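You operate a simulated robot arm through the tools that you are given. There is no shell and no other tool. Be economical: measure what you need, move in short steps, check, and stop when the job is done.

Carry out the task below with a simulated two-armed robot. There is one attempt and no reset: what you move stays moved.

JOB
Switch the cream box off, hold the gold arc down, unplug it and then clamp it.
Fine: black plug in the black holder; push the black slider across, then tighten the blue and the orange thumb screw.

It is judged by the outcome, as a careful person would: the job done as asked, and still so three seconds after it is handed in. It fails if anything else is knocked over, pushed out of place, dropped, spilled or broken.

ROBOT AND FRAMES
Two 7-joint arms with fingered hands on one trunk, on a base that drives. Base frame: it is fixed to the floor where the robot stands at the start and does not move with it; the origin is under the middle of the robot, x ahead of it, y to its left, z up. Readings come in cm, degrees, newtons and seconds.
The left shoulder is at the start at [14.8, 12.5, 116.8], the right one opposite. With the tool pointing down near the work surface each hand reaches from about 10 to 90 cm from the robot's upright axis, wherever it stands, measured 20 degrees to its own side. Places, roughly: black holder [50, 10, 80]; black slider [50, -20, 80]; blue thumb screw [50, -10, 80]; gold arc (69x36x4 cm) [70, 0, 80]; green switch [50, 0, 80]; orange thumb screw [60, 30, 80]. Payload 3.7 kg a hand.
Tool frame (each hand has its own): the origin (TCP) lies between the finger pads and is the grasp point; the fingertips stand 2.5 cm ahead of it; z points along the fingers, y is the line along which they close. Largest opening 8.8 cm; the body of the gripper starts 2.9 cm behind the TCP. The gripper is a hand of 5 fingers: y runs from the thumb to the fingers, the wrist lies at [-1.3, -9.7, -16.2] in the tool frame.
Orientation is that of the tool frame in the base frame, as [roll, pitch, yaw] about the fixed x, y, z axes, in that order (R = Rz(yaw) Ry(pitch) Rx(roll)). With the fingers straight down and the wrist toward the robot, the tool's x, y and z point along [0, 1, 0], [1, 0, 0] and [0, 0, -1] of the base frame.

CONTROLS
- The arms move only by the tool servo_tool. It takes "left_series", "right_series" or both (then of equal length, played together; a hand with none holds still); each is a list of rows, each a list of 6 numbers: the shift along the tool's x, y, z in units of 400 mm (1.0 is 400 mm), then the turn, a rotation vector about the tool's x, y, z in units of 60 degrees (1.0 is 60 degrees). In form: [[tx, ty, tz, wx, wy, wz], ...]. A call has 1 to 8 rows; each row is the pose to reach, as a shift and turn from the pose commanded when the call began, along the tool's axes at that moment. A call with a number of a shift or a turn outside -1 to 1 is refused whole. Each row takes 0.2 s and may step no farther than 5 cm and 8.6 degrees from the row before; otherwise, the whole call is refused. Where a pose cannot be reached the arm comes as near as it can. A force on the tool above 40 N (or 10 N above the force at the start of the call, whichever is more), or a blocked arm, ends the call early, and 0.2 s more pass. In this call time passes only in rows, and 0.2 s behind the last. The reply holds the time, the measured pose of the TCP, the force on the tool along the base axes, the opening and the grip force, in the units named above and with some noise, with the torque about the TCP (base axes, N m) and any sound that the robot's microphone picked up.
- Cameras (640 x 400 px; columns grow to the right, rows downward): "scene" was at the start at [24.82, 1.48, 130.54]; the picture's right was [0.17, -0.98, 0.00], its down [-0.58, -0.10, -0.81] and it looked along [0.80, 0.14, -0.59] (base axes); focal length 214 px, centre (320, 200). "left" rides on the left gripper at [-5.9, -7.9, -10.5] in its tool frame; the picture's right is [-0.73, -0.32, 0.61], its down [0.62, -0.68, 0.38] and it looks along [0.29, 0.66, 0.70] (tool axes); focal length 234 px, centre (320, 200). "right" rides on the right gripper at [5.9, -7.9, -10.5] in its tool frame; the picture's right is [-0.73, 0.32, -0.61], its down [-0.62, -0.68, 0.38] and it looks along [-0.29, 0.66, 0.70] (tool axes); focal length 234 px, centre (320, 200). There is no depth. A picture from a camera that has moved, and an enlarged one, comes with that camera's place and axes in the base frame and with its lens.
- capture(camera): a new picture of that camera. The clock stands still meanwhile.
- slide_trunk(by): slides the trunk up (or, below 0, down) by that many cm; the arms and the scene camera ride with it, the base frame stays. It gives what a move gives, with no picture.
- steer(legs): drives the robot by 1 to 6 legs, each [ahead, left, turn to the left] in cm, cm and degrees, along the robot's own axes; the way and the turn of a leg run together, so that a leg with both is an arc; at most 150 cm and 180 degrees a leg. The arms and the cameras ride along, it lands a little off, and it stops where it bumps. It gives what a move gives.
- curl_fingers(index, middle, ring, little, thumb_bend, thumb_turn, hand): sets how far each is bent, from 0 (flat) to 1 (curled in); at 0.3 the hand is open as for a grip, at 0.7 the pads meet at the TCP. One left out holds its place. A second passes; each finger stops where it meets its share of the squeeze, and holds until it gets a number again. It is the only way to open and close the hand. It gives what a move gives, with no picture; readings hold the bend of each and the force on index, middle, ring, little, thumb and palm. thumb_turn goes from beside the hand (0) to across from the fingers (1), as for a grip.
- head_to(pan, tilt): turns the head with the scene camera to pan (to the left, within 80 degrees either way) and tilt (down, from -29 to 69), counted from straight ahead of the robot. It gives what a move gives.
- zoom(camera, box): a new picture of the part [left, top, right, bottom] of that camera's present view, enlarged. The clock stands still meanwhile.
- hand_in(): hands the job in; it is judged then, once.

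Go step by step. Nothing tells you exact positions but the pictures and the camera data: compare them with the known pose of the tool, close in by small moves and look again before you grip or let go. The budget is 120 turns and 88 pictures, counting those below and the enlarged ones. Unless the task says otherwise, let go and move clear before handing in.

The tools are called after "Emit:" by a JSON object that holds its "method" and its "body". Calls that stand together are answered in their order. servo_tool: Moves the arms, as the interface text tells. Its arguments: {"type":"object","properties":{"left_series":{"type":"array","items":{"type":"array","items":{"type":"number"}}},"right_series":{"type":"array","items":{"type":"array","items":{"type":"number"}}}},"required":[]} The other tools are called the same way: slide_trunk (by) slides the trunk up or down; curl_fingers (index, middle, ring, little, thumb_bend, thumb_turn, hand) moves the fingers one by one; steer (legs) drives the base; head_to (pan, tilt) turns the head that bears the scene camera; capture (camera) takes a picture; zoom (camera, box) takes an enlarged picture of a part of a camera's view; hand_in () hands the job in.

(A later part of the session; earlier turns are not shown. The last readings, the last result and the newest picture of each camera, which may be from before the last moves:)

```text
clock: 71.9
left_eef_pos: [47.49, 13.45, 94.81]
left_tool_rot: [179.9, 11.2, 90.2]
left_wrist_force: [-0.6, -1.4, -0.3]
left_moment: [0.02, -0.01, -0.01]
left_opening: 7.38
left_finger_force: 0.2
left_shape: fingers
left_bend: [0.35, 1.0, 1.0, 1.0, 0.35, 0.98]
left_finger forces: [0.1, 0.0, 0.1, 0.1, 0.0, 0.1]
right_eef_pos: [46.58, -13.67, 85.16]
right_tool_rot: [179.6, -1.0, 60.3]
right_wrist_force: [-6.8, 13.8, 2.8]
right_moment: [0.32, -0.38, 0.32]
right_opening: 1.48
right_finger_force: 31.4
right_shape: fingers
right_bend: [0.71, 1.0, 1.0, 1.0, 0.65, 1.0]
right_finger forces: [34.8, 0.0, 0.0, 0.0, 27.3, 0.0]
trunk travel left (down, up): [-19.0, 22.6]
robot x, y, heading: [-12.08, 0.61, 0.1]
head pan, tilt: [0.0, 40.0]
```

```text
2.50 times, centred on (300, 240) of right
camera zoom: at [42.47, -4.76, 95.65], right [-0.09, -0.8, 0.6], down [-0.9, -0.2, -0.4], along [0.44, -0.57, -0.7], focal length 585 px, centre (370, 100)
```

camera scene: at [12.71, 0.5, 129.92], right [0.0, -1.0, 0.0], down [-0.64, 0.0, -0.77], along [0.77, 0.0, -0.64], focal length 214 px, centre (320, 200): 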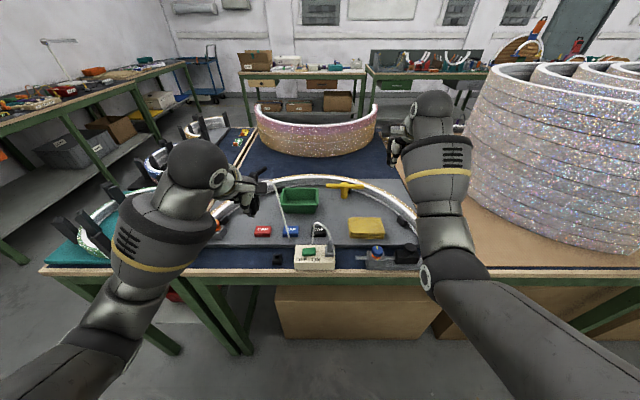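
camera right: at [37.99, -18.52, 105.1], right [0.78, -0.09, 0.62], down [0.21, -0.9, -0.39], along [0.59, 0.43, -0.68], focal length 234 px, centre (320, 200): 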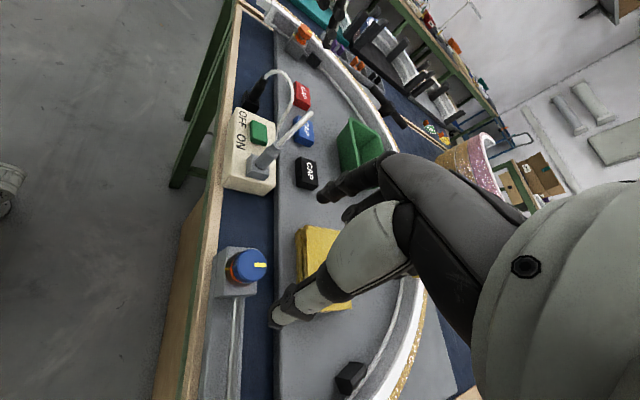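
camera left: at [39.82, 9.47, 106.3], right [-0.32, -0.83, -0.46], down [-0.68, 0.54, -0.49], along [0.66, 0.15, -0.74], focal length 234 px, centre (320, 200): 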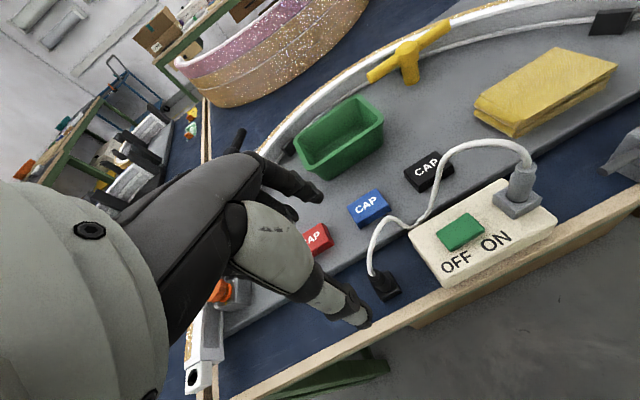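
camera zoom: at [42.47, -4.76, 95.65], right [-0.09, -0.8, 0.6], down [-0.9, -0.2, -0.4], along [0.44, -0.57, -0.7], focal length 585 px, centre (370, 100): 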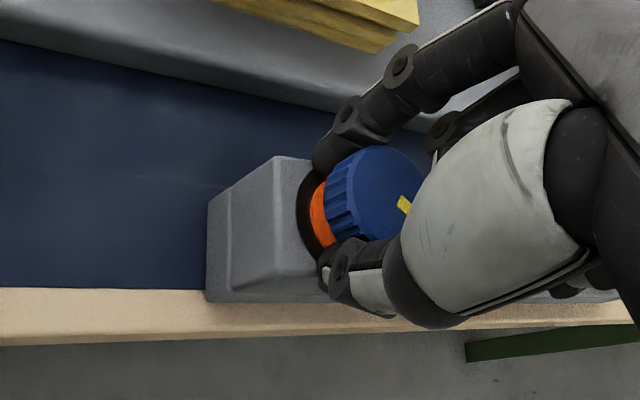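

Still turning somewhat, with stiff resistance. I'll go on 30° more in this grip and compare.

Emit:
{"method": "servo_tool", "body": {"right_series": [[0, 0, 0, 0, 0, 0.125], [0, 0, 0, 0, 0, 0.25], [0, 0, 0, 0, 0, 0.375], [0, 0, 0, 0, 0, 0.5]]}}

Emit:
{"method": "zoom", "body": {"camera": "right", "box": [250, 180, 370, 280]}}

```text
clock: 72.9
left_eef_pos: [47.76, 13.61, 94.85]
left_tool_rot: [-179.9, 11.0, 90.2]
left_wrist_force: [-0.2, -0.2, -0.7]
left_moment: [-0.01, 0.02, 0.0]
left_opening: 7.39
left_finger_force: 0.0
left_shape: fingers
left_bend: [0.35, 1.0, 1.0, 1.0, 0.35, 0.98]
left_finger forces: [0.0, 0.0, 0.1, 0.0, 0.0, 0.0]
right_eef_pos: [46.65, -13.51, 85.13]
right_tool_rot: [-179.9, -1.2, 30.4]
right_wrist_force: [9.3, 22.0, 3.5]
right_moment: [0.41, -0.7, 0.55]
right_opening: 1.82
right_finger_force: 33.8
right_shape: fingers
right_bend: [0.59, 1.0, 1.0, 1.0, 0.66, 1.0]
right_finger forces: [43.2, 0.0, 0.0, 0.0, 23.6, 0.1]
trunk travel left (down, up): [-19.0, 22.6]
robot x, y, heading: [-11.92, 0.71, -0.0]
head pan, tilt: [0.0, 40.0]
```

```text
4.00 times, centred on (310, 230) of right
camera zoom: at [47.63, -3.98, 95.72], right [-0.47, -0.65, 0.59], down [-0.88, 0.28, -0.39], along [0.09, -0.7, -0.7], focal length 937 px, centre (360, 80)
```

zoom: 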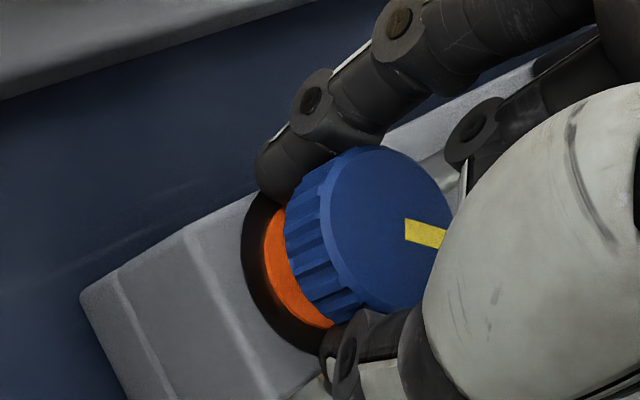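

The mark advanced about 30° more while torque rose to 0.55 N·m, so it is tightening but the fingers slip a little. I'll recentre, regrip and turn another two strokes.

Emit:
{"method": "curl_fingers", "body": {"hand": "right", "index": 0.45, "thumb_bend": 0.45}}

Emit:
{"method": "servo_tool", "body": {"right_series": [[0.004, -0.0065, 0, 0, 0, -0.125], [0.004, -0.0065, 0, 0, 0, -0.25], [0.004, -0.0065, 0, 0, 0, -0.375], [0.004, -0.0065, 0, 0, 0, -0.5], [0.004, -0.0065, 0, 0, 0, -0.625], [0.004, -0.0065, 0, 0, 0, -0.75], [0.004, -0.0065, 0, 0, 0, -0.875], [0.004, -0.0065, 0, 0, 0, -1.0]]}}

Emit:
{"method": "curl_fingers", "body": {"hand": "right", "index": 1, "thumb_bend": 1}}

Emit:
{"method": "servo_tool", "body": {"right_series": [[0, 0, 0, 0, 0, 0.125], [0, 0, 0, 0, 0, 0.25], [0, 0, 0, 0, 0, 0.375], [0, 0, 0, 0, 0, 0.5], [0, 0, 0, 0, 0, 0.625], [0, 0, 0, 0, 0, 0.75], [0, 0, 0, 0, 0, 0.875], [0, 0, 0, 0, 0, 1.0]]}}

Emit:
{"method": "zoom", "body": {"camera": "right", "box": [250, 180, 370, 280]}}

```text
clock: 73.9
left_eef_pos: [47.6, 13.34, 94.71]
left_tool_rot: [-180.0, 11.0, 90.2]
left_wrist_force: [0.2, 0.0, 0.6]
left_moment: [0.01, -0.01, -0.01]
left_opening: 7.38
left_finger_force: 0.0
left_shape: fingers
left_bend: [0.35, 1.0, 1.0, 1.0, 0.35, 0.98]
left_finger forces: [0.0, 0.0, 0.1, 0.1, 0.1, 0.0]
right_eef_pos: [46.59, -14.02, 85.08]
right_tool_rot: [-179.9, -0.8, 30.0]
right_wrist_force: [-0.2, 0.6, 0.4]
right_moment: [0.0, 0.02, 0.02]
right_opening: 5.35
right_finger_force: 0.1
right_shape: fingers
right_bend: [0.44, 1.0, 1.0, 1.0, 0.45, 0.99]
right_finger forces: [0.3, 0.0, 0.1, 0.1, 0.0, 0.0]
trunk travel left (down, up): [-19.0, 22.6]
robot x, y, heading: [-11.74, 0.48, 0.3]
head pan, tilt: [0.0, 40.0]
```

```text
clock: 75.7
left_eef_pos: [47.59, 13.21, 94.61]
left_tool_rot: [-179.9, 11.0, 90.3]
left_wrist_force: [-0.6, -0.1, 0.9]
left_moment: [0.01, 0.0, -0.02]
left_opening: 7.37
left_finger_force: 0.0
left_shape: fingers
left_bend: [0.35, 1.0, 1.0, 1.0, 0.35, 0.98]
left_finger forces: [0.0, 0.1, 0.0, 0.1, 0.0, 0.0]
right_eef_pos: [46.69, -13.63, 85.05]
right_tool_rot: [179.2, -0.6, 90.3]
right_wrist_force: [-0.2, 0.2, -0.4]
right_moment: [-0.01, 0.0, -0.01]
right_opening: 5.3
right_finger_force: 0.2
right_shape: fingers
right_bend: [0.45, 1.0, 1.0, 1.0, 0.45, 0.99]
right_finger forces: [0.1, 0.0, 0.0, 0.1, 0.1, 0.0]
trunk travel left (down, up): [-19.0, 22.6]
robot x, y, heading: [-12.11, 0.37, 0.3]
head pan, tilt: [0.0, 40.0]
```

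```text
clock: 76.7
left_eef_pos: [47.59, 13.17, 94.87]
left_tool_rot: [-179.9, 11.0, 90.2]
left_wrist_force: [-0.1, 0.4, -0.8]
left_moment: [-0.02, 0.01, 0.07]
left_opening: 7.41
left_finger_force: 0.1
left_shape: fingers
left_bend: [0.35, 1.0, 1.0, 1.0, 0.35, 0.98]
left_finger forces: [0.1, 0.0, 0.0, 0.0, 0.1, 0.0]
right_eef_pos: [46.39, -13.79, 85.14]
right_tool_rot: [179.2, -0.5, 90.1]
right_wrist_force: [-12.7, -2.0, 6.1]
right_moment: [0.03, -0.11, -0.14]
right_opening: 1.42
right_finger_force: 24.2
right_shape: fingers
right_bend: [0.59, 1.0, 1.0, 1.0, 0.67, 1.0]
right_finger forces: [21.2, 0.1, 0.1, 0.1, 26.9, 0.0]
trunk travel left (down, up): [-19.0, 22.6]
robot x, y, heading: [-12.07, 0.45, 0.2]
head pan, tilt: [0.0, 40.0]
```

```text
clock: 78.5
left_eef_pos: [47.62, 13.5, 94.76]
left_tool_rot: [-180.0, 11.1, 90.2]
left_wrist_force: [0.4, 0.8, 0.2]
left_moment: [0.01, -0.01, 0.03]
left_opening: 7.39
left_finger_force: 0.0
left_shape: fingers
left_bend: [0.35, 1.0, 1.0, 1.0, 0.35, 0.98]
left_finger forces: [0.0, 0.0, 0.0, 0.1, 0.0, 0.1]
right_eef_pos: [46.74, -13.33, 85.19]
right_tool_rot: [-180.0, -1.3, 30.3]
right_wrist_force: [4.8, 21.8, 8.7]
right_moment: [0.52, -0.17, 0.32]
right_opening: 1.53
right_finger_force: 30.0
right_shape: fingers
right_bend: [0.6, 1.0, 1.0, 1.0, 0.67, 1.0]
right_finger forces: [26.4, 0.1, 0.1, 0.0, 33.3, 0.0]
trunk travel left (down, up): [-19.0, 22.6]
robot x, y, heading: [-11.78, 0.38, 0.2]
head pan, tilt: [0.0, 40.0]
```

```text
4.00 times, centred on (310, 230) of right
camera zoom: at [47.63, -3.72, 95.8], right [-0.48, -0.65, 0.59], down [-0.87, 0.28, -0.4], along [0.09, -0.71, -0.7], focal length 937 px, centre (360, 80)
```

zoom: 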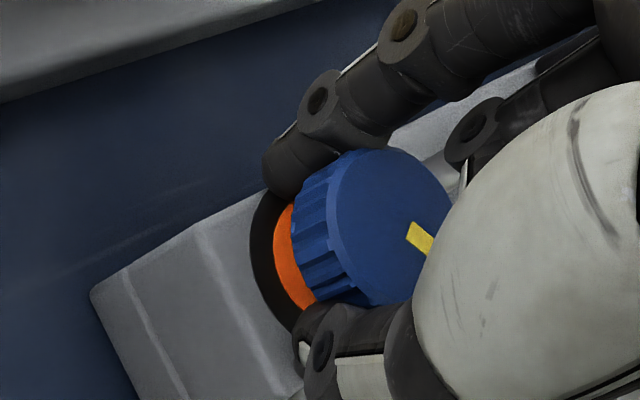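

The cap advances about 27° per stroke. I'll do two more strokes and then look.

Emit:
{"method": "curl_fingers", "body": {"hand": "right", "index": 0.45, "thumb_bend": 0.45}}

Emit:
{"method": "servo_tool", "body": {"right_series": [[0.002, -0.004, 0, 0, 0, -0.125], [0.004, -0.0065, 0.004, 0, 0, -0.25], [0.004, -0.0065, 0.005, 0, 0, -0.375], [0.004, -0.0065, 0.005, 0, 0, -0.5], [0.004, -0.0065, 0.005, 0, 0, -0.625], [0.004, -0.0065, 0.005, 0, 0, -0.75], [0.004, -0.0065, 0.005, 0, 0, -0.875], [0.004, -0.0065, 0.005, 0, 0, -1.0]]}}

Emit:
{"method": "curl_fingers", "body": {"hand": "right", "index": 1, "thumb_bend": 1}}

Emit:
{"method": "servo_tool", "body": {"right_series": [[0, 0, 0, 0, 0, 0.125], [0, 0, 0, 0, 0, 0.25], [0, 0, 0, 0, 0, 0.375], [0, 0, 0, 0, 0, 0.5], [0, 0, 0, 0, 0, 0.625], [0, 0, 0, 0, 0, 0.75], [0, 0, 0, 0, 0, 0.875], [0, 0, 0, 0, 0, 1.0]]}}

Emit:
{"method": "zoom", "body": {"camera": "right", "box": [250, 180, 370, 280]}}

```text
clock: 79.5
left_eef_pos: [47.57, 13.21, 94.95]
left_tool_rot: [179.9, 11.0, 90.2]
left_wrist_force: [0.9, 0.8, 0.1]
left_moment: [0.0, -0.02, 0.02]
left_opening: 7.39
left_finger_force: 0.1
left_shape: fingers
left_bend: [0.35, 1.0, 1.0, 1.0, 0.35, 0.98]
left_finger forces: [0.0, 0.1, 0.0, 0.0, 0.0, 0.0]
right_eef_pos: [46.58, -13.77, 85.35]
right_tool_rot: [179.8, -1.3, 30.2]
right_wrist_force: [2.9, -7.7, 31.2]
right_moment: [0.35, 0.25, 0.05]
right_opening: 3.56
right_finger_force: 16.3
right_shape: fingers
right_bend: [0.45, 1.0, 1.0, 1.0, 0.59, 1.0]
right_finger forces: [0.1, 0.1, 0.0, 0.1, 31.4, 0.1]
trunk travel left (down, up): [-19.0, 22.6]
robot x, y, heading: [-12.09, 0.54, 0.1]
head pan, tilt: [0.0, 40.0]
```

```text
clock: 81.3
left_eef_pos: [47.74, 13.24, 94.75]
left_tool_rot: [-179.8, 11.0, 90.3]
left_wrist_force: [0.2, -0.2, 0.4]
left_moment: [-0.01, 0.03, 0.0]
left_opening: 7.39
left_finger_force: 0.1
left_shape: fingers
left_bend: [0.35, 1.0, 1.0, 1.0, 0.35, 0.98]
left_finger forces: [0.0, 0.0, 0.1, 0.0, 0.0, 0.0]
right_eef_pos: [46.52, -13.22, 84.75]
right_tool_rot: [179.2, -0.5, 90.3]
right_wrist_force: [-0.2, -0.5, 0.3]
right_moment: [0.01, 0.0, -0.02]
right_opening: 5.25
right_finger_force: 0.0
right_shape: fingers
right_bend: [0.45, 1.0, 1.0, 1.0, 0.45, 0.99]
right_finger forces: [0.0, 0.0, 0.0, 0.0, 0.1, 0.0]
trunk travel left (down, up): [-19.0, 22.6]
robot x, y, heading: [-11.83, 0.58, 0.3]
head pan, tilt: [0.0, 40.0]
```

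```text
clock: 82.3
left_eef_pos: [47.5, 13.36, 94.95]
left_tool_rot: [179.9, 11.0, 90.2]
left_wrist_force: [-0.1, 0.6, 0.5]
left_moment: [-0.01, 0.02, 0.01]
left_opening: 7.39
left_finger_force: 0.0
left_shape: fingers
left_bend: [0.35, 1.0, 1.0, 1.0, 0.35, 0.98]
left_finger forces: [0.1, 0.1, 0.0, 0.0, 0.0, 0.0]
right_eef_pos: [46.45, -13.36, 84.94]
right_tool_rot: [179.1, -0.5, 90.1]
right_wrist_force: [-13.6, -2.4, 6.1]
right_moment: [-0.09, 0.44, -0.16]
right_opening: 1.94
right_finger_force: 24.3
right_shape: fingers
right_bend: [0.56, 1.0, 1.0, 1.0, 0.68, 1.0]
right_finger forces: [7.7, 0.0, 0.0, 0.1, 41.7, 0.1]
trunk travel left (down, up): [-19.0, 22.6]
robot x, y, heading: [-12.2, 0.5, 0.5]
head pan, tilt: [0.0, 40.0]
```

```text
clock: 84.1
left_eef_pos: [47.67, 13.51, 94.85]
left_tool_rot: [-180.0, 11.0, 90.2]
left_wrist_force: [0.3, 0.0, -0.1]
left_moment: [-0.01, 0.02, -0.02]
left_opening: 7.39
left_finger_force: 0.0
left_shape: fingers
left_bend: [0.35, 1.0, 1.0, 1.0, 0.35, 0.98]
left_finger forces: [0.0, 0.1, 0.0, 0.1, 0.0, 0.0]
right_eef_pos: [46.78, -12.91, 85.12]
right_tool_rot: [179.9, -1.3, 30.2]
right_wrist_force: [2.6, 17.0, 4.0]
right_moment: [0.24, -0.3, 0.21]
right_opening: 0.96
right_finger_force: 17.6
right_shape: fingers
right_bend: [0.6, 1.0, 1.0, 1.0, 0.72, 1.0]
right_finger forces: [19.6, 0.1, 0.0, 0.0, 15.0, 0.0]
trunk travel left (down, up): [-19.0, 22.6]
robot x, y, heading: [-11.94, 0.43, 0.1]
head pan, tilt: [0.0, 40.0]
```

```text
4.00 times, centred on (310, 230) of right
camera zoom: at [47.7, -3.34, 95.7], right [-0.48, -0.65, 0.59], down [-0.87, 0.28, -0.4], along [0.1, -0.71, -0.7], focal length 937 px, centre (360, 80)
```

zoom: 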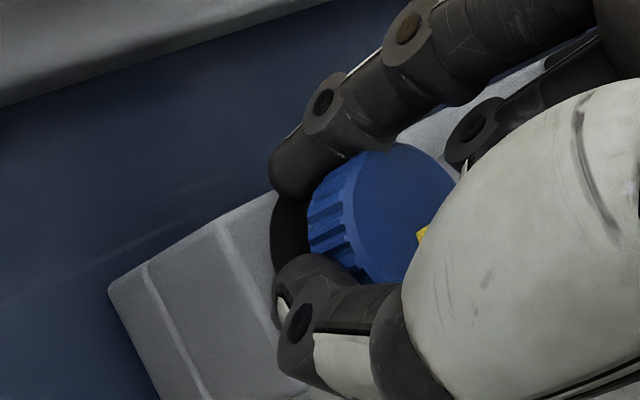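

The orange band has disappeared under the cap, so it is nearly or fully seated; my grip drifted off-centre. I'll recentre and give it one more firm stroke.

Emit:
{"method": "curl_fingers", "body": {"hand": "right", "index": 0.4, "thumb_bend": 0.4}}

Emit:
{"method": "servo_tool", "body": {"right_series": [[-0.004, 0.006, 0, 0, 0, -0.125], [-0.0075, 0.013, 0, 0, 0, -0.25], [-0.0075, 0.013, 0, 0, 0, -0.375], [-0.0075, 0.013, 0, 0, 0, -0.5], [-0.0075, 0.013, 0, 0, 0, -0.625], [-0.0075, 0.013, 0, 0, 0, -0.75], [-0.0075, 0.013, 0, 0, 0, -0.875], [-0.0075, 0.013, 0, 0, 0, -1.0]]}}

Emit:
{"method": "curl_fingers", "body": {"hand": "right", "index": 1, "thumb_bend": 1}}

Emit:
{"method": "servo_tool", "body": {"right_series": [[0, 0, 0, 0, 0, 0.125], [0, 0, 0, 0, 0, 0.25], [0, 0, 0, 0, 0, 0.375], [0, 0, 0, 0, 0, 0.5], [0, 0, 0, 0, 0, 0.625], [0, 0, 0, 0, 0, 0.75], [0, 0, 0, 0, 0, 0.875], [0, 0, 0, 0, 0, 1.0]]}}

```text
clock: 85.1
left_eef_pos: [47.71, 13.3, 94.56]
left_tool_rot: [-179.9, 11.0, 90.2]
left_wrist_force: [-0.2, 0.4, 0.0]
left_moment: [0.04, 0.0, -0.02]
left_opening: 7.38
left_finger_force: 0.1
left_shape: fingers
left_bend: [0.35, 1.0, 1.0, 1.0, 0.35, 0.98]
left_finger forces: [0.0, 0.0, 0.0, 0.0, 0.0, 0.0]
right_eef_pos: [46.68, -13.31, 84.81]
right_tool_rot: [-179.9, -0.9, 30.2]
right_wrist_force: [-0.5, 0.0, 0.1]
right_moment: [-0.03, 0.01, -0.01]
right_opening: 6.31
right_finger_force: 0.0
right_shape: fingers
right_bend: [0.4, 1.0, 1.0, 1.0, 0.4, 0.99]
right_finger forces: [0.0, 0.0, 0.0, 0.0, 0.0, 0.1]
trunk travel left (down, up): [-19.0, 22.6]
robot x, y, heading: [-11.98, 0.1, -0.0]
head pan, tilt: [0.0, 40.0]
```

```text
clock: 86.9
left_eef_pos: [47.68, 13.39, 94.69]
left_tool_rot: [-179.9, 11.0, 90.2]
left_wrist_force: [-0.6, -0.4, 0.0]
left_moment: [0.01, 0.02, 0.0]
left_opening: 7.33
left_finger_force: 0.1
left_shape: fingers
left_bend: [0.35, 1.0, 1.0, 1.0, 0.35, 0.98]
left_finger forces: [0.0, 0.0, 0.1, 0.1, 0.0, 0.0]
right_eef_pos: [46.58, -13.9, 85.01]
right_tool_rot: [179.2, -0.7, 90.3]
right_wrist_force: [-0.1, -0.3, 0.9]
right_moment: [0.03, 0.0, -0.02]
right_opening: 6.33
right_finger_force: 0.0
right_shape: fingers
right_bend: [0.4, 1.0, 1.0, 1.0, 0.4, 0.99]
right_finger forces: [0.0, 0.0, 0.0, 0.0, 0.1, 0.0]
trunk travel left (down, up): [-19.0, 22.6]
robot x, y, heading: [-11.82, 0.31, 0.2]
head pan, tilt: [0.0, 40.0]
```

```text
clock: 87.9
left_eef_pos: [47.69, 13.27, 94.87]
left_tool_rot: [-180.0, 11.1, 90.3]
left_wrist_force: [0.3, 1.0, -0.7]
left_moment: [-0.01, -0.01, -0.01]
left_opening: 7.37
left_finger_force: 0.1
left_shape: fingers
left_bend: [0.35, 1.0, 1.0, 1.0, 0.35, 0.98]
left_finger forces: [0.0, 0.0, 0.0, 0.0, 0.0, 0.0]
right_eef_pos: [46.34, -13.98, 84.89]
right_tool_rot: [179.2, -0.5, 90.0]
right_wrist_force: [-14.7, -2.7, 4.5]
right_moment: [-0.05, 0.29, -0.04]
right_opening: 2.07
right_finger_force: 24.9
right_shape: fingers
right_bend: [0.56, 1.0, 1.0, 1.0, 0.67, 1.0]
right_finger forces: [8.7, 0.1, 0.1, 0.0, 40.5, 0.1]
trunk travel left (down, up): [-19.0, 22.6]
robot x, y, heading: [-11.94, 0.85, 0.2]
head pan, tilt: [0.0, 40.0]
```

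```text
clock: 89.7
left_eef_pos: [47.71, 13.41, 94.7]
left_tool_rot: [-179.9, 11.2, 90.3]
left_wrist_force: [0.3, 0.2, 0.4]
left_moment: [-0.01, 0.02, 0.0]
left_opening: 7.39
left_finger_force: 0.0
left_shape: fingers
left_bend: [0.35, 1.0, 1.0, 1.0, 0.35, 0.98]
left_finger forces: [0.0, 0.0, 0.0, 0.0, 0.0, 0.1]
right_eef_pos: [46.81, -13.67, 84.77]
right_tool_rot: [180.0, -1.0, 30.3]
right_wrist_force: [-0.5, 13.0, -10.8]
right_moment: [0.29, -0.38, 0.53]
right_opening: 2.12
right_finger_force: 24.3
right_shape: fingers
right_bend: [0.59, 1.0, 1.0, 1.0, 0.67, 1.0]
right_finger forces: [23.9, 0.1, 0.0, 0.0, 26.3, 0.0]
trunk travel left (down, up): [-19.0, 22.6]
robot x, y, heading: [-12.26, 0.31, 0.2]
head pan, tilt: [0.0, 40.0]
```

I'll release, rise, turn the hand back, and look at the cap and slider.

Emit:
{"method": "curl_fingers", "body": {"hand": "right", "index": 0.35, "thumb_bend": 0.35}}

Emit:
{"method": "servo_tool", "body": {"right_series": [[0, 0, -0.05, 0, 0, 0], [0, 0, -0.15, 0, 0, -0.125], [0, 0, -0.25, 0, 0, -0.25], [0, 0, -0.3, 0, 0, -0.375], [0, 0, -0.3, 0, 0, -0.5], [0, 0, -0.3, 0, 0, -0.625], [0, 0, -0.3, 0, 0, -0.75], [0, 0, -0.3, 0, 0, -0.875]]}}

Emit:
{"method": "zoom", "body": {"camera": "right", "box": [190, 190, 430, 370]}}

```text
clock: 90.7
left_eef_pos: [47.71, 13.33, 94.72]
left_tool_rot: [180.0, 11.0, 90.2]
left_wrist_force: [-0.1, -0.4, -0.8]
left_moment: [0.0, -0.01, 0.03]
left_opening: 7.36
left_finger_force: 0.1
left_shape: fingers
left_bend: [0.35, 1.0, 1.0, 1.0, 0.35, 0.98]
left_finger forces: [0.0, 0.1, 0.0, 0.1, 0.0, 0.0]
right_eef_pos: [46.64, -13.77, 84.81]
right_tool_rot: [-179.9, -0.9, 30.1]
right_wrist_force: [-0.2, -0.3, -0.5]
right_moment: [0.0, 0.03, 0.01]
right_opening: 7.36
right_finger_force: 0.0
right_shape: fingers
right_bend: [0.35, 1.0, 1.0, 1.0, 0.35, 0.98]
right_finger forces: [0.1, 0.1, 0.0, 0.0, 0.1, 0.1]
trunk travel left (down, up): [-19.0, 22.6]
robot x, y, heading: [-12.08, 0.19, 0.5]
head pan, tilt: [0.0, 40.0]
```

```text
clock: 92.5
left_eef_pos: [47.58, 13.34, 94.68]
left_tool_rot: [-179.8, 10.9, 90.2]
left_wrist_force: [0.0, 0.0, -0.2]
left_moment: [0.0, -0.01, 0.02]
left_opening: 7.37
left_finger_force: 0.1
left_shape: fingers
left_bend: [0.35, 1.0, 1.0, 1.0, 0.35, 0.98]
left_finger forces: [0.1, 0.0, 0.1, 0.1, 0.1, 0.0]
right_eef_pos: [46.41, -14.09, 96.93]
right_tool_rot: [179.3, -0.7, 82.8]
right_wrist_force: [0.6, -0.3, -0.1]
right_moment: [-0.02, 0.01, -0.04]
right_opening: 7.37
right_finger_force: 0.1
right_shape: fingers
right_bend: [0.35, 1.0, 1.0, 1.0, 0.35, 0.98]
right_finger forces: [0.0, 0.0, 0.0, 0.1, 0.1, 0.0]
trunk travel left (down, up): [-19.0, 22.6]
robot x, y, heading: [-11.88, 0.53, 0.2]
head pan, tilt: [0.0, 40.0]
```

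```text
2.22 times, centred on (310, 280) of right
camera zoom: at [39.17, -7.42, 107.3], right [0.22, -0.77, 0.6], down [-0.75, -0.53, -0.4], along [0.63, -0.36, -0.69], focal length 520 px, centre (342, 22)
```

zoom: 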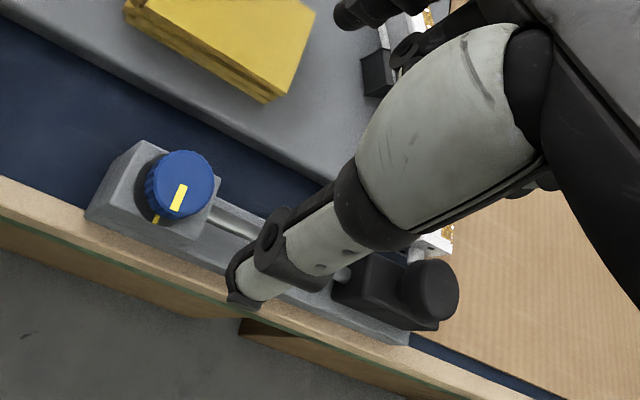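

The blue mark now lines up with the tick, the orange band is gone, and the slider sits against the arc's end. Next comes the orange screw, so I bring the left hand, untilted, above [56.1, 31.5].

Emit:
{"method": "servo_tool", "body": {"left_series": [[0.05, 0.02, -0.03, 0, 0, 0], [0.13, 0.06, -0.05, 0, 0.06, 0], [0.23, 0.11, -0.07, 0, 0.12, 0], [0.33, 0.16, -0.09, 0, 0.183, 0], [0.42, 0.2, -0.105, 0, 0.183, 0], [0.441, 0.2125, -0.111, 0, 0.183, 0]]}}

Emit:
{"method": "capture", "body": {"camera": "left"}}

```text
clock: 93.9
left_eef_pos: [56.17, 31.4, 95.95]
left_tool_rot: [-180.0, -0.1, 90.3]
left_wrist_force: [0.5, 0.2, 0.5]
left_moment: [-0.02, 0.0, -0.01]
left_opening: 7.39
left_finger_force: 0.1
left_shape: fingers
left_bend: [0.35, 1.0, 1.0, 1.0, 0.35, 0.98]
left_finger forces: [0.0, 0.1, 0.1, 0.1, 0.1, 0.0]
right_eef_pos: [46.47, -14.16, 96.82]
right_tool_rot: [179.3, -0.5, 82.6]
right_wrist_force: [0.4, -0.5, 0.3]
right_moment: [0.02, 0.03, 0.0]
right_opening: 7.4
right_finger_force: 0.0
right_shape: fingers
right_bend: [0.35, 1.0, 1.0, 1.0, 0.35, 0.98]
right_finger forces: [0.0, 0.0, 0.0, 0.0, 0.0, 0.1]
trunk travel left (down, up): [-19.0, 22.6]
robot x, y, heading: [-12.03, 0.29, 0.3]
head pan, tilt: [0.0, 40.0]
```

```text
9 pictures are left
camera left: at [48.3, 25.42, 106.5], right [-0.32, -0.73, -0.61], down [-0.68, 0.62, -0.38], along [0.66, 0.29, -0.7], focal length 234 px, centre (320, 200)
```

left: 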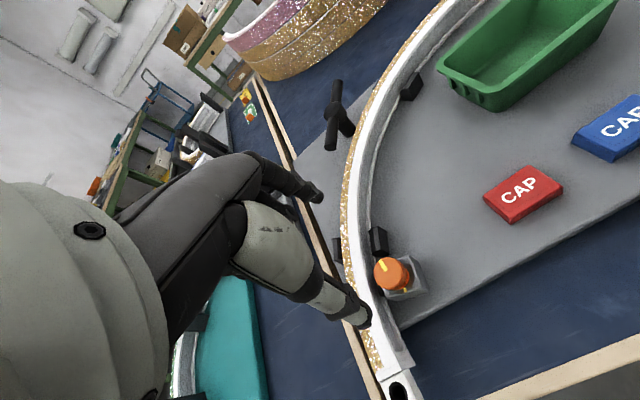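

The orange screw is at [56.0, 31.1], with the same 180° mark offset as the blue one had. I'll pre-turn 30° counter-clockwise, descend and grip.

Emit:
{"method": "servo_tool", "body": {"left_series": [[-0.006, -0.003, 0.02, 0, 0, -0.125], [-0.008, -0.003, 0.05, 0, 0, -0.25], [-0.008, -0.003, 0.09, 0, 0, -0.375], [-0.008, -0.003, 0.14, 0, 0, -0.5], [-0.008, -0.003, 0.2, 0, 0, -0.5], [-0.008, -0.003, 0.24, 0, 0, -0.5], [-0.008, -0.003, 0.262, 0, 0, -0.5], [-0.008, -0.003, 0.272, 0, 0, -0.5]]}}

Emit:
{"method": "curl_fingers", "body": {"hand": "left", "index": 0.9, "thumb_bend": 0.9}}

Emit:
{"method": "zoom", "body": {"camera": "left", "box": [250, 170, 410, 290]}}

```text
clock: 95.7
left_eef_pos: [56.08, 30.93, 85.92]
left_tool_rot: [179.3, 0.3, 120.1]
left_wrist_force: [-6.2, -5.4, 23.0]
left_moment: [0.33, -0.92, -0.14]
left_opening: 7.56
left_finger_force: 11.8
left_shape: fingers
left_bend: [0.34, 1.0, 1.0, 1.0, 0.35, 0.98]
left_finger forces: [24.0, 0.1, 0.0, 0.1, 0.0, 0.1]
right_eef_pos: [46.21, -14.16, 97.24]
right_tool_rot: [179.1, -0.8, 82.6]
right_wrist_force: [-0.2, -0.4, -0.4]
right_moment: [-0.03, -0.03, -0.03]
right_opening: 7.38
right_finger_force: 0.0
right_shape: fingers
right_bend: [0.35, 1.0, 1.0, 1.0, 0.35, 0.98]
right_finger forces: [0.0, 0.0, 0.0, 0.0, 0.1, 0.1]
trunk travel left (down, up): [-19.0, 22.6]
robot x, y, heading: [-11.87, 0.37, 0.4]
head pan, tilt: [0.0, 40.0]
```

```text
clock: 96.7
left_eef_pos: [55.62, 30.73, 85.56]
left_tool_rot: [179.6, 0.0, 120.1]
left_wrist_force: [-24.5, -11.8, 27.7]
left_moment: [0.7, -1.59, -0.07]
left_opening: 4.63
left_finger_force: 31.4
left_shape: fingers
left_bend: [0.32, 1.0, 1.0, 1.0, 0.69, 1.0]
left_finger forces: [41.2, 0.1, 0.0, 0.1, 21.3, 0.0]
right_eef_pos: [46.08, -14.36, 96.97]
right_tool_rot: [179.0, -0.7, 82.6]
right_wrist_force: [1.2, -0.2, -0.3]
right_moment: [-0.01, -0.02, -0.02]
right_opening: 7.36
right_finger_force: 0.0
right_shape: fingers
right_bend: [0.35, 1.0, 1.0, 1.0, 0.35, 0.98]
right_finger forces: [0.1, 0.0, 0.0, 0.0, 0.1, 0.1]
trunk travel left (down, up): [-19.0, 22.6]
robot x, y, heading: [-12.1, 0.6, 0.3]
head pan, tilt: [0.0, 40.0]
```

```text
3.33 times, centred on (330, 230) of left
camera zoom: at [51.77, 21.74, 96.17], right [0.09, -0.79, -0.61], down [-0.9, 0.2, -0.39], along [0.43, 0.58, -0.69], focal length 781 px, centre (287, 100)
```

zoom: 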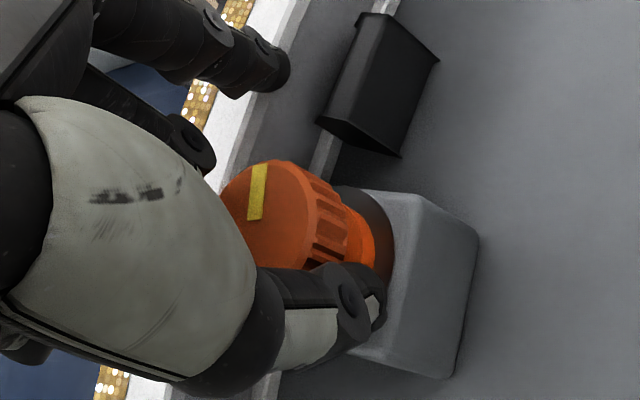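

The index came down on the arc's top, so I'll lift off right away. I'll narrow the opening, turn the hand to yaw 70 so the fingers miss the arc and clip, and come down again.

Emit:
{"method": "curl_fingers", "body": {"hand": "left", "thumb_bend": 0.45, "index": 0.3}}

Emit:
{"method": "servo_tool", "body": {"left_series": [[0, 0, -0.04, 0, 0, 0], [0, 0, -0.1, 0, 0, 0.12], [0, 0, -0.12, 0, 0, 0.24], [0, 0, -0.12, 0, 0, 0.36], [0, 0, -0.12, 0, 0, 0.48], [0, 0, -0.12, 0, 0, 0.6], [0, 0, -0.12, 0, 0, 0.72], [0, 0, -0.12, 0, 0, 0.833]]}}

Emit:
{"method": "curl_fingers", "body": {"hand": "left", "thumb_bend": 0.48, "index": 0.48}}

Emit:
{"method": "servo_tool", "body": {"left_series": [[0, 0, 0.04, 0, 0, 0], [0, 0, 0.08, 0, 0, 0], [0, 0, 0.1, 0, 0, 0], [0, 0, 0.116, 0, 0, 0]]}}

```text
clock: 97.7
left_eef_pos: [55.87, 30.91, 85.46]
left_tool_rot: [179.7, 0.1, 120.0]
left_wrist_force: [-7.3, -6.8, 24.4]
left_moment: [0.45, -1.15, -0.12]
left_opening: 7.19
left_finger_force: 15.0
left_shape: fingers
left_bend: [0.28, 1.0, 1.0, 1.0, 0.45, 0.99]
left_finger forces: [29.4, 0.0, 0.0, 0.0, 0.0, 0.0]
right_eef_pos: [46.14, -14.17, 96.97]
right_tool_rot: [179.0, -0.8, 82.6]
right_wrist_force: [-0.9, -0.3, -0.1]
right_moment: [-0.03, 0.01, -0.02]
right_opening: 7.35
right_finger_force: 0.1
right_shape: fingers
right_bend: [0.35, 1.0, 1.0, 1.0, 0.35, 0.98]
right_finger forces: [0.0, 0.1, 0.0, 0.1, 0.1, 0.0]
trunk travel left (down, up): [-19.0, 22.6]
robot x, y, heading: [-11.98, 0.79, 0.2]
head pan, tilt: [0.0, 40.0]
```

```text
clock: 99.5
left_eef_pos: [55.92, 31.17, 89.7]
left_tool_rot: [180.0, -0.1, 70.1]
left_wrist_force: [-0.1, 0.4, -0.5]
left_moment: [0.0, 0.01, 0.02]
left_opening: 6.85
left_finger_force: 0.0
left_shape: fingers
left_bend: [0.3, 1.0, 1.0, 1.0, 0.45, 0.99]
left_finger forces: [0.1, 0.0, 0.1, 0.0, 0.0, 0.0]
right_eef_pos: [46.48, -14.08, 96.79]
right_tool_rot: [179.3, -0.6, 82.7]
right_wrist_force: [0.3, -0.4, 0.6]
right_moment: [0.01, -0.01, 0.0]
right_opening: 7.38
right_finger_force: 0.1
right_shape: fingers
right_bend: [0.35, 1.0, 1.0, 1.0, 0.35, 0.98]
right_finger forces: [0.0, 0.0, 0.0, 0.0, 0.0, 0.0]
trunk travel left (down, up): [-19.0, 22.6]
robot x, y, heading: [-11.54, 0.69, 0.2]
head pan, tilt: [0.0, 40.0]
```

```text
clock: 100.5
left_eef_pos: [55.96, 31.12, 89.89]
left_tool_rot: [180.0, 0.0, 70.2]
left_wrist_force: [0.5, 0.1, 0.2]
left_moment: [-0.03, 0.01, 0.01]
left_opening: 4.64
left_finger_force: 0.0
left_shape: fingers
left_bend: [0.48, 1.0, 1.0, 1.0, 0.48, 1.0]
left_finger forces: [0.0, 0.1, 0.0, 0.0, 0.0, 0.0]
right_eef_pos: [46.43, -14.09, 96.82]
right_tool_rot: [179.3, -0.5, 82.5]
right_wrist_force: [-0.3, -0.3, -0.6]
right_moment: [0.01, 0.0, 0.02]
right_opening: 7.39
right_finger_force: 0.1
right_shape: fingers
right_bend: [0.35, 1.0, 1.0, 1.0, 0.35, 0.98]
right_finger forces: [0.1, 0.0, 0.0, 0.0, 0.0, 0.1]
trunk travel left (down, up): [-19.0, 22.6]
robot x, y, heading: [-12.1, 0.55, 0.1]
head pan, tilt: [0.0, 40.0]
```

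```text
clock: 101.5
left_eef_pos: [56.14, 31.17, 85.12]
left_tool_rot: [-180.0, 0.1, 70.2]
left_wrist_force: [-0.2, -0.1, -0.8]
left_moment: [0.0, 0.0, -0.03]
left_opening: 4.65
left_finger_force: 0.1
left_shape: fingers
left_bend: [0.48, 1.0, 1.0, 1.0, 0.48, 1.0]
left_finger forces: [0.0, 0.0, 0.0, 0.0, 0.0, 0.0]
right_eef_pos: [46.45, -14.02, 96.86]
right_tool_rot: [179.3, -0.5, 82.7]
right_wrist_force: [1.0, -0.5, -0.9]
right_moment: [0.05, 0.0, -0.01]
right_opening: 7.38
right_finger_force: 0.1
right_shape: fingers
right_bend: [0.35, 1.0, 1.0, 1.0, 0.35, 0.98]
right_finger forces: [0.0, 0.1, 0.0, 0.0, 0.1, 0.0]
trunk travel left (down, up): [-19.0, 22.6]
robot x, y, heading: [-12.2, 0.46, 0.2]
head pan, tilt: [0.0, 40.0]
```

It came down free of contact. I'll close on the knob and turn clockwise 60°.

Emit:
{"method": "curl_fingers", "body": {"hand": "left", "index": 1, "thumb_bend": 1}}

Emit:
{"method": "servo_tool", "body": {"left_series": [[0, 0, 0, 0, 0, 0.125], [0, 0, 0, 0, 0, 0.25], [0, 0, 0.001, 0, 0, 0.375], [0, 0, 0.001, 0, 0, 0.5], [0, 0, 0.002, 0, 0, 0.625], [0, 0, 0.002, 0, 0, 0.75], [0, 0, 0.003, 0, 0, 0.875], [0, 0, 0.003, 0, 0, 1.0]]}}

Emit:
{"method": "zoom", "body": {"camera": "left", "box": [250, 170, 410, 290]}}

```text
clock: 102.5
left_eef_pos: [55.94, 31.16, 85.15]
left_tool_rot: [-180.0, 0.0, 70.3]
left_wrist_force: [0.5, 0.9, 2.9]
left_moment: [0.03, 0.02, 0.16]
left_opening: 2.72
left_finger_force: 8.6
left_shape: fingers
left_bend: [0.58, 1.0, 1.0, 1.0, 0.58, 1.0]
left_finger forces: [8.9, 0.1, 0.0, 0.0, 8.3, 0.1]
right_eef_pos: [46.42, -14.11, 96.82]
right_tool_rot: [179.3, -0.6, 82.8]
right_wrist_force: [0.1, 0.4, 0.3]
right_moment: [-0.01, 0.01, -0.02]
right_opening: 7.38
right_finger_force: 0.0
right_shape: fingers
right_bend: [0.35, 1.0, 1.0, 1.0, 0.35, 0.98]
right_finger forces: [0.0, 0.0, 0.0, 0.1, 0.0, 0.0]
trunk travel left (down, up): [-19.0, 22.6]
robot x, y, heading: [-12.18, 0.2, 0.3]
head pan, tilt: [0.0, 40.0]
```

```text
clock: 104.3
left_eef_pos: [55.84, 30.82, 85.29]
left_tool_rot: [180.0, -0.2, 10.0]
left_wrist_force: [-5.9, -6.4, 21.3]
left_moment: [-0.54, 0.17, 0.31]
left_opening: 1.52
left_finger_force: 21.6
left_shape: fingers
left_bend: [0.62, 1.0, 1.0, 1.0, 0.63, 0.93]
left_finger forces: [28.0, 0.0, 0.0, 0.1, 15.3, 0.1]
right_eef_pos: [46.13, -14.24, 97.01]
right_tool_rot: [179.1, -0.8, 82.7]
right_wrist_force: [0.3, -0.8, 0.4]
right_moment: [-0.03, -0.02, -0.01]
right_opening: 7.37
right_finger_force: 0.0
right_shape: fingers
right_bend: [0.35, 1.0, 1.0, 1.0, 0.35, 0.98]
right_finger forces: [0.1, 0.1, 0.0, 0.1, 0.0, 0.0]
trunk travel left (down, up): [-19.0, 22.6]
robot x, y, heading: [-12.26, 0.65, 0.2]
head pan, tilt: [0.0, 40.0]
```

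```text
3.33 times, centred on (330, 230) of left
camera zoom: at [48.64, 37.59, 95.93], right [-0.77, 0.19, -0.61], down [0.5, 0.78, -0.38], along [0.4, -0.6, -0.69], focal length 781 px, centre (287, 100)
```

zoom: 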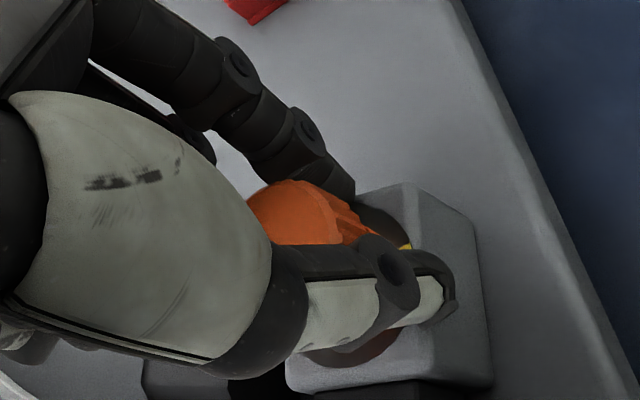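

The knob turned, but my grip was slightly off-centre and low. I'll recentre (−0.35, −0.2 cm, up 0.3) and do the next stroke from yaw 70.

Emit:
{"method": "curl_fingers", "body": {"hand": "left", "index": 0.46, "thumb_bend": 0.46}}

Emit:
{"method": "servo_tool", "body": {"left_series": [[-0.005, 0.002, -0.008, 0, 0, -0.125], [-0.0095, 0.0035, -0.008, 0, 0, -0.25], [-0.0095, 0.0035, -0.008, 0, 0, -0.375], [-0.0095, 0.0035, -0.008, 0, 0, -0.5], [-0.0095, 0.0035, -0.008, 0, 0, -0.625], [-0.0095, 0.0035, -0.008, 0, 0, -0.75], [-0.0095, 0.0035, -0.008, 0, 0, -0.875], [-0.0095, 0.0035, -0.008, 0, 0, -1.0]]}}

Emit:
{"method": "zoom", "body": {"camera": "left", "box": [250, 170, 410, 290]}}

```text
clock: 105.3
left_eef_pos: [55.95, 30.99, 85.29]
left_tool_rot: [-180.0, -0.1, 10.3]
left_wrist_force: [-8.5, -2.0, 22.9]
left_moment: [-0.35, 0.27, -0.13]
left_opening: 3.0
left_finger_force: 13.0
left_shape: fingers
left_bend: [0.72, 1.0, 1.0, 1.0, 0.49, 1.0]
left_finger forces: [24.7, 0.1, 0.0, 0.0, 1.9, 0.0]
right_eef_pos: [46.19, -14.11, 97.06]
right_tool_rot: [179.1, -0.8, 82.6]
right_wrist_force: [-0.6, -0.2, -0.5]
right_moment: [-0.02, -0.02, 0.0]
right_opening: 7.43
right_finger_force: 0.1
right_shape: fingers
right_bend: [0.35, 1.0, 1.0, 1.0, 0.35, 0.98]
right_finger forces: [0.1, 0.0, 0.0, 0.1, 0.1, 0.0]
trunk travel left (down, up): [-19.0, 22.6]
robot x, y, heading: [-11.61, 0.3, 0.3]
head pan, tilt: [0.0, 40.0]
```

```text
clock: 107.1
left_eef_pos: [55.65, 30.96, 85.37]
left_tool_rot: [180.0, 0.0, 70.4]
left_wrist_force: [0.2, 0.1, -1.2]
left_moment: [-0.03, -0.01, 0.01]
left_opening: 5.06
left_finger_force: 0.1
left_shape: fingers
left_bend: [0.46, 1.0, 1.0, 1.0, 0.46, 1.0]
left_finger forces: [0.0, 0.0, 0.0, 0.0, 0.1, 0.1]
right_eef_pos: [46.36, -14.02, 96.85]
right_tool_rot: [179.3, -0.6, 82.6]
right_wrist_force: [-0.1, -0.3, -0.2]
right_moment: [0.02, 0.01, 0.0]
right_opening: 7.37
right_finger_force: 0.1
right_shape: fingers
right_bend: [0.35, 1.0, 1.0, 1.0, 0.35, 0.98]
right_finger forces: [0.0, 0.1, 0.1, 0.1, 0.1, 0.1]
trunk travel left (down, up): [-19.0, 22.6]
robot x, y, heading: [-11.92, 0.38, 0.2]
head pan, tilt: [0.0, 40.0]
```

```text
3.33 times, centred on (330, 230) of left
camera zoom: at [46.24, 27.97, 95.98], right [-0.55, -0.58, -0.61], down [-0.43, 0.82, -0.38], along [0.72, 0.05, -0.7], focal length 781 px, centre (287, 100)
```

zoom: 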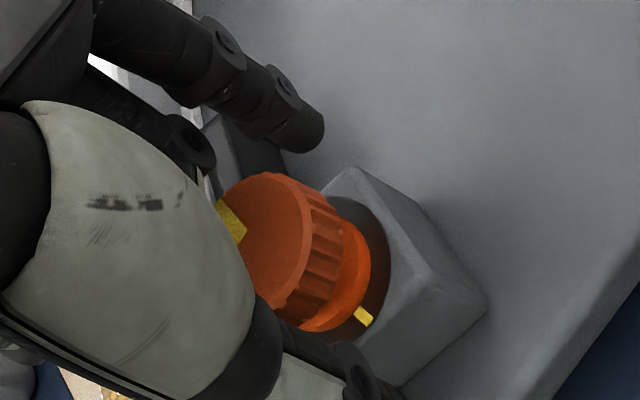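

The return stroke dragged the knob back because the index was wedged low against the block. I'll raise 0.5 cm, recentre, then grip, turn and open, and check that the fingers are free before returning.

Emit:
{"method": "servo_tool", "body": {"left_series": [[-0.0017, -0.0047, -0.0125, 0, 0, 0]]}}

Emit:
{"method": "curl_fingers", "body": {"hand": "left", "index": 1, "thumb_bend": 1}}

Emit:
{"method": "servo_tool", "body": {"left_series": [[0, 0, 0, 0, 0, 0.125], [0, 0, 0, 0, 0, 0.25], [0, 0, 0, 0, 0, 0.375], [0, 0, 0, 0, 0, 0.5], [0, 0, 0, 0, 0, 0.625], [0, 0, 0, 0, 0, 0.75], [0, 0, 0, 0, 0, 0.875], [0, 0, 0, 0, 0, 1.0]]}}

Emit:
{"method": "curl_fingers", "body": {"hand": "left", "index": 0.44, "thumb_bend": 0.44}}

Emit:
{"method": "zoom", "body": {"camera": "left", "box": [250, 170, 410, 290]}}

```text
clock: 107.5
left_eef_pos: [55.44, 30.96, 86.04]
left_tool_rot: [-180.0, 0.0, 70.2]
left_wrist_force: [-0.1, -0.2, 0.1]
left_moment: [0.01, -0.01, -0.02]
left_opening: 5.01
left_finger_force: 0.0
left_shape: fingers
left_bend: [0.46, 1.0, 1.0, 1.0, 0.46, 1.0]
left_finger forces: [0.0, 0.1, 0.1, 0.1, 0.0, 0.0]
right_eef_pos: [46.39, -14.15, 96.85]
right_tool_rot: [179.3, -0.6, 82.6]
right_wrist_force: [0.2, -0.1, -0.3]
right_moment: [0.01, -0.01, -0.01]
right_opening: 7.37
right_finger_force: 0.1
right_shape: fingers
right_bend: [0.35, 1.0, 1.0, 1.0, 0.35, 0.98]
right_finger forces: [0.0, 0.0, 0.1, 0.0, 0.0, 0.0]
trunk travel left (down, up): [-19.0, 22.6]
robot x, y, heading: [-11.87, 0.3, 0.3]
head pan, tilt: [0.0, 40.0]
```

```text
clock: 108.5
left_eef_pos: [55.4, 30.99, 85.72]
left_tool_rot: [-179.5, 0.2, 70.1]
left_wrist_force: [-14.7, 3.2, -14.4]
left_moment: [0.07, 0.14, -0.06]
left_opening: 0.99
left_finger_force: 15.2
left_shape: fingers
left_bend: [0.71, 1.0, 1.0, 1.0, 0.67, 1.0]
left_finger forces: [8.5, 0.0, 0.0, 0.0, 22.5, 0.0]
right_eef_pos: [46.35, -14.01, 96.81]
right_tool_rot: [179.3, -0.7, 82.6]
right_wrist_force: [-0.5, 0.3, 0.2]
right_moment: [0.01, 0.01, -0.03]
right_opening: 7.37
right_finger_force: 0.0
right_shape: fingers
right_bend: [0.35, 1.0, 1.0, 1.0, 0.35, 0.98]
right_finger forces: [0.0, 0.0, 0.0, 0.0, 0.0, 0.1]
trunk travel left (down, up): [-19.0, 22.6]
robot x, y, heading: [-12.07, 0.37, 0.5]
head pan, tilt: [0.0, 40.0]
```

```text
clock: 110.3
left_eef_pos: [55.55, 30.8, 86.09]
left_tool_rot: [179.9, -0.1, 10.0]
left_wrist_force: [0.7, -3.6, 7.8]
left_moment: [-0.05, 0.06, 0.05]
left_opening: 0.06
left_finger_force: 11.1
left_shape: fingers
left_bend: [0.71, 1.0, 1.0, 1.0, 0.85, 0.99]
left_finger forces: [0.0, 0.0, 0.1, 0.0, 21.7, 0.1]
right_eef_pos: [46.32, -14.12, 96.9]
right_tool_rot: [179.2, -0.7, 82.6]
right_wrist_force: [0.6, 0.4, 0.5]
right_moment: [0.02, 0.02, 0.02]
right_opening: 7.37
right_finger_force: 0.0
right_shape: fingers
right_bend: [0.35, 1.0, 1.0, 1.0, 0.35, 0.98]
right_finger forces: [0.0, 0.0, 0.1, 0.0, 0.2, 0.1]
trunk travel left (down, up): [-19.0, 22.6]
robot x, y, heading: [-11.9, 0.55, 0.2]
head pan, tilt: [0.0, 40.0]
```

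```text
clock: 111.3
left_eef_pos: [55.36, 30.94, 85.93]
left_tool_rot: [-179.8, 0.1, 10.3]
left_wrist_force: [-0.4, -2.8, -0.8]
left_moment: [-0.03, 0.01, 0.01]
left_opening: 4.99
left_finger_force: 1.1
left_shape: fingers
left_bend: [0.44, 1.0, 1.0, 1.0, 0.48, 1.0]
left_finger forces: [0.1, 0.1, 0.0, 0.0, 2.1, 0.0]
right_eef_pos: [46.34, -14.09, 96.78]
right_tool_rot: [179.3, -0.8, 82.7]
right_wrist_force: [0.4, 0.4, -0.1]
right_moment: [-0.03, 0.0, 0.02]
right_opening: 7.37
right_finger_force: 0.0
right_shape: fingers
right_bend: [0.35, 1.0, 1.0, 1.0, 0.35, 0.98]
right_finger forces: [0.1, 0.0, 0.0, 0.1, 0.1, 0.0]
trunk travel left (down, up): [-19.0, 22.6]
robot x, y, heading: [-11.79, 0.39, 0.3]
head pan, tilt: [0.0, 40.0]
```

```text
3.33 times, centred on (330, 230) of left
camera zoom: at [48.29, 37.66, 96.38], right [-0.77, 0.19, -0.6], down [0.49, 0.78, -0.38], along [0.4, -0.59, -0.7], focal length 781 px, centre (287, 100)
```

zoom: 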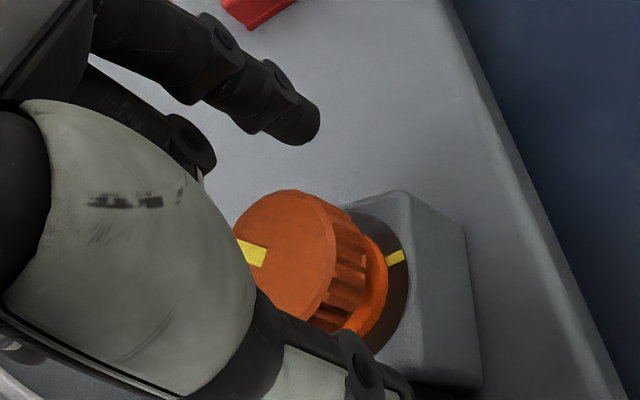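

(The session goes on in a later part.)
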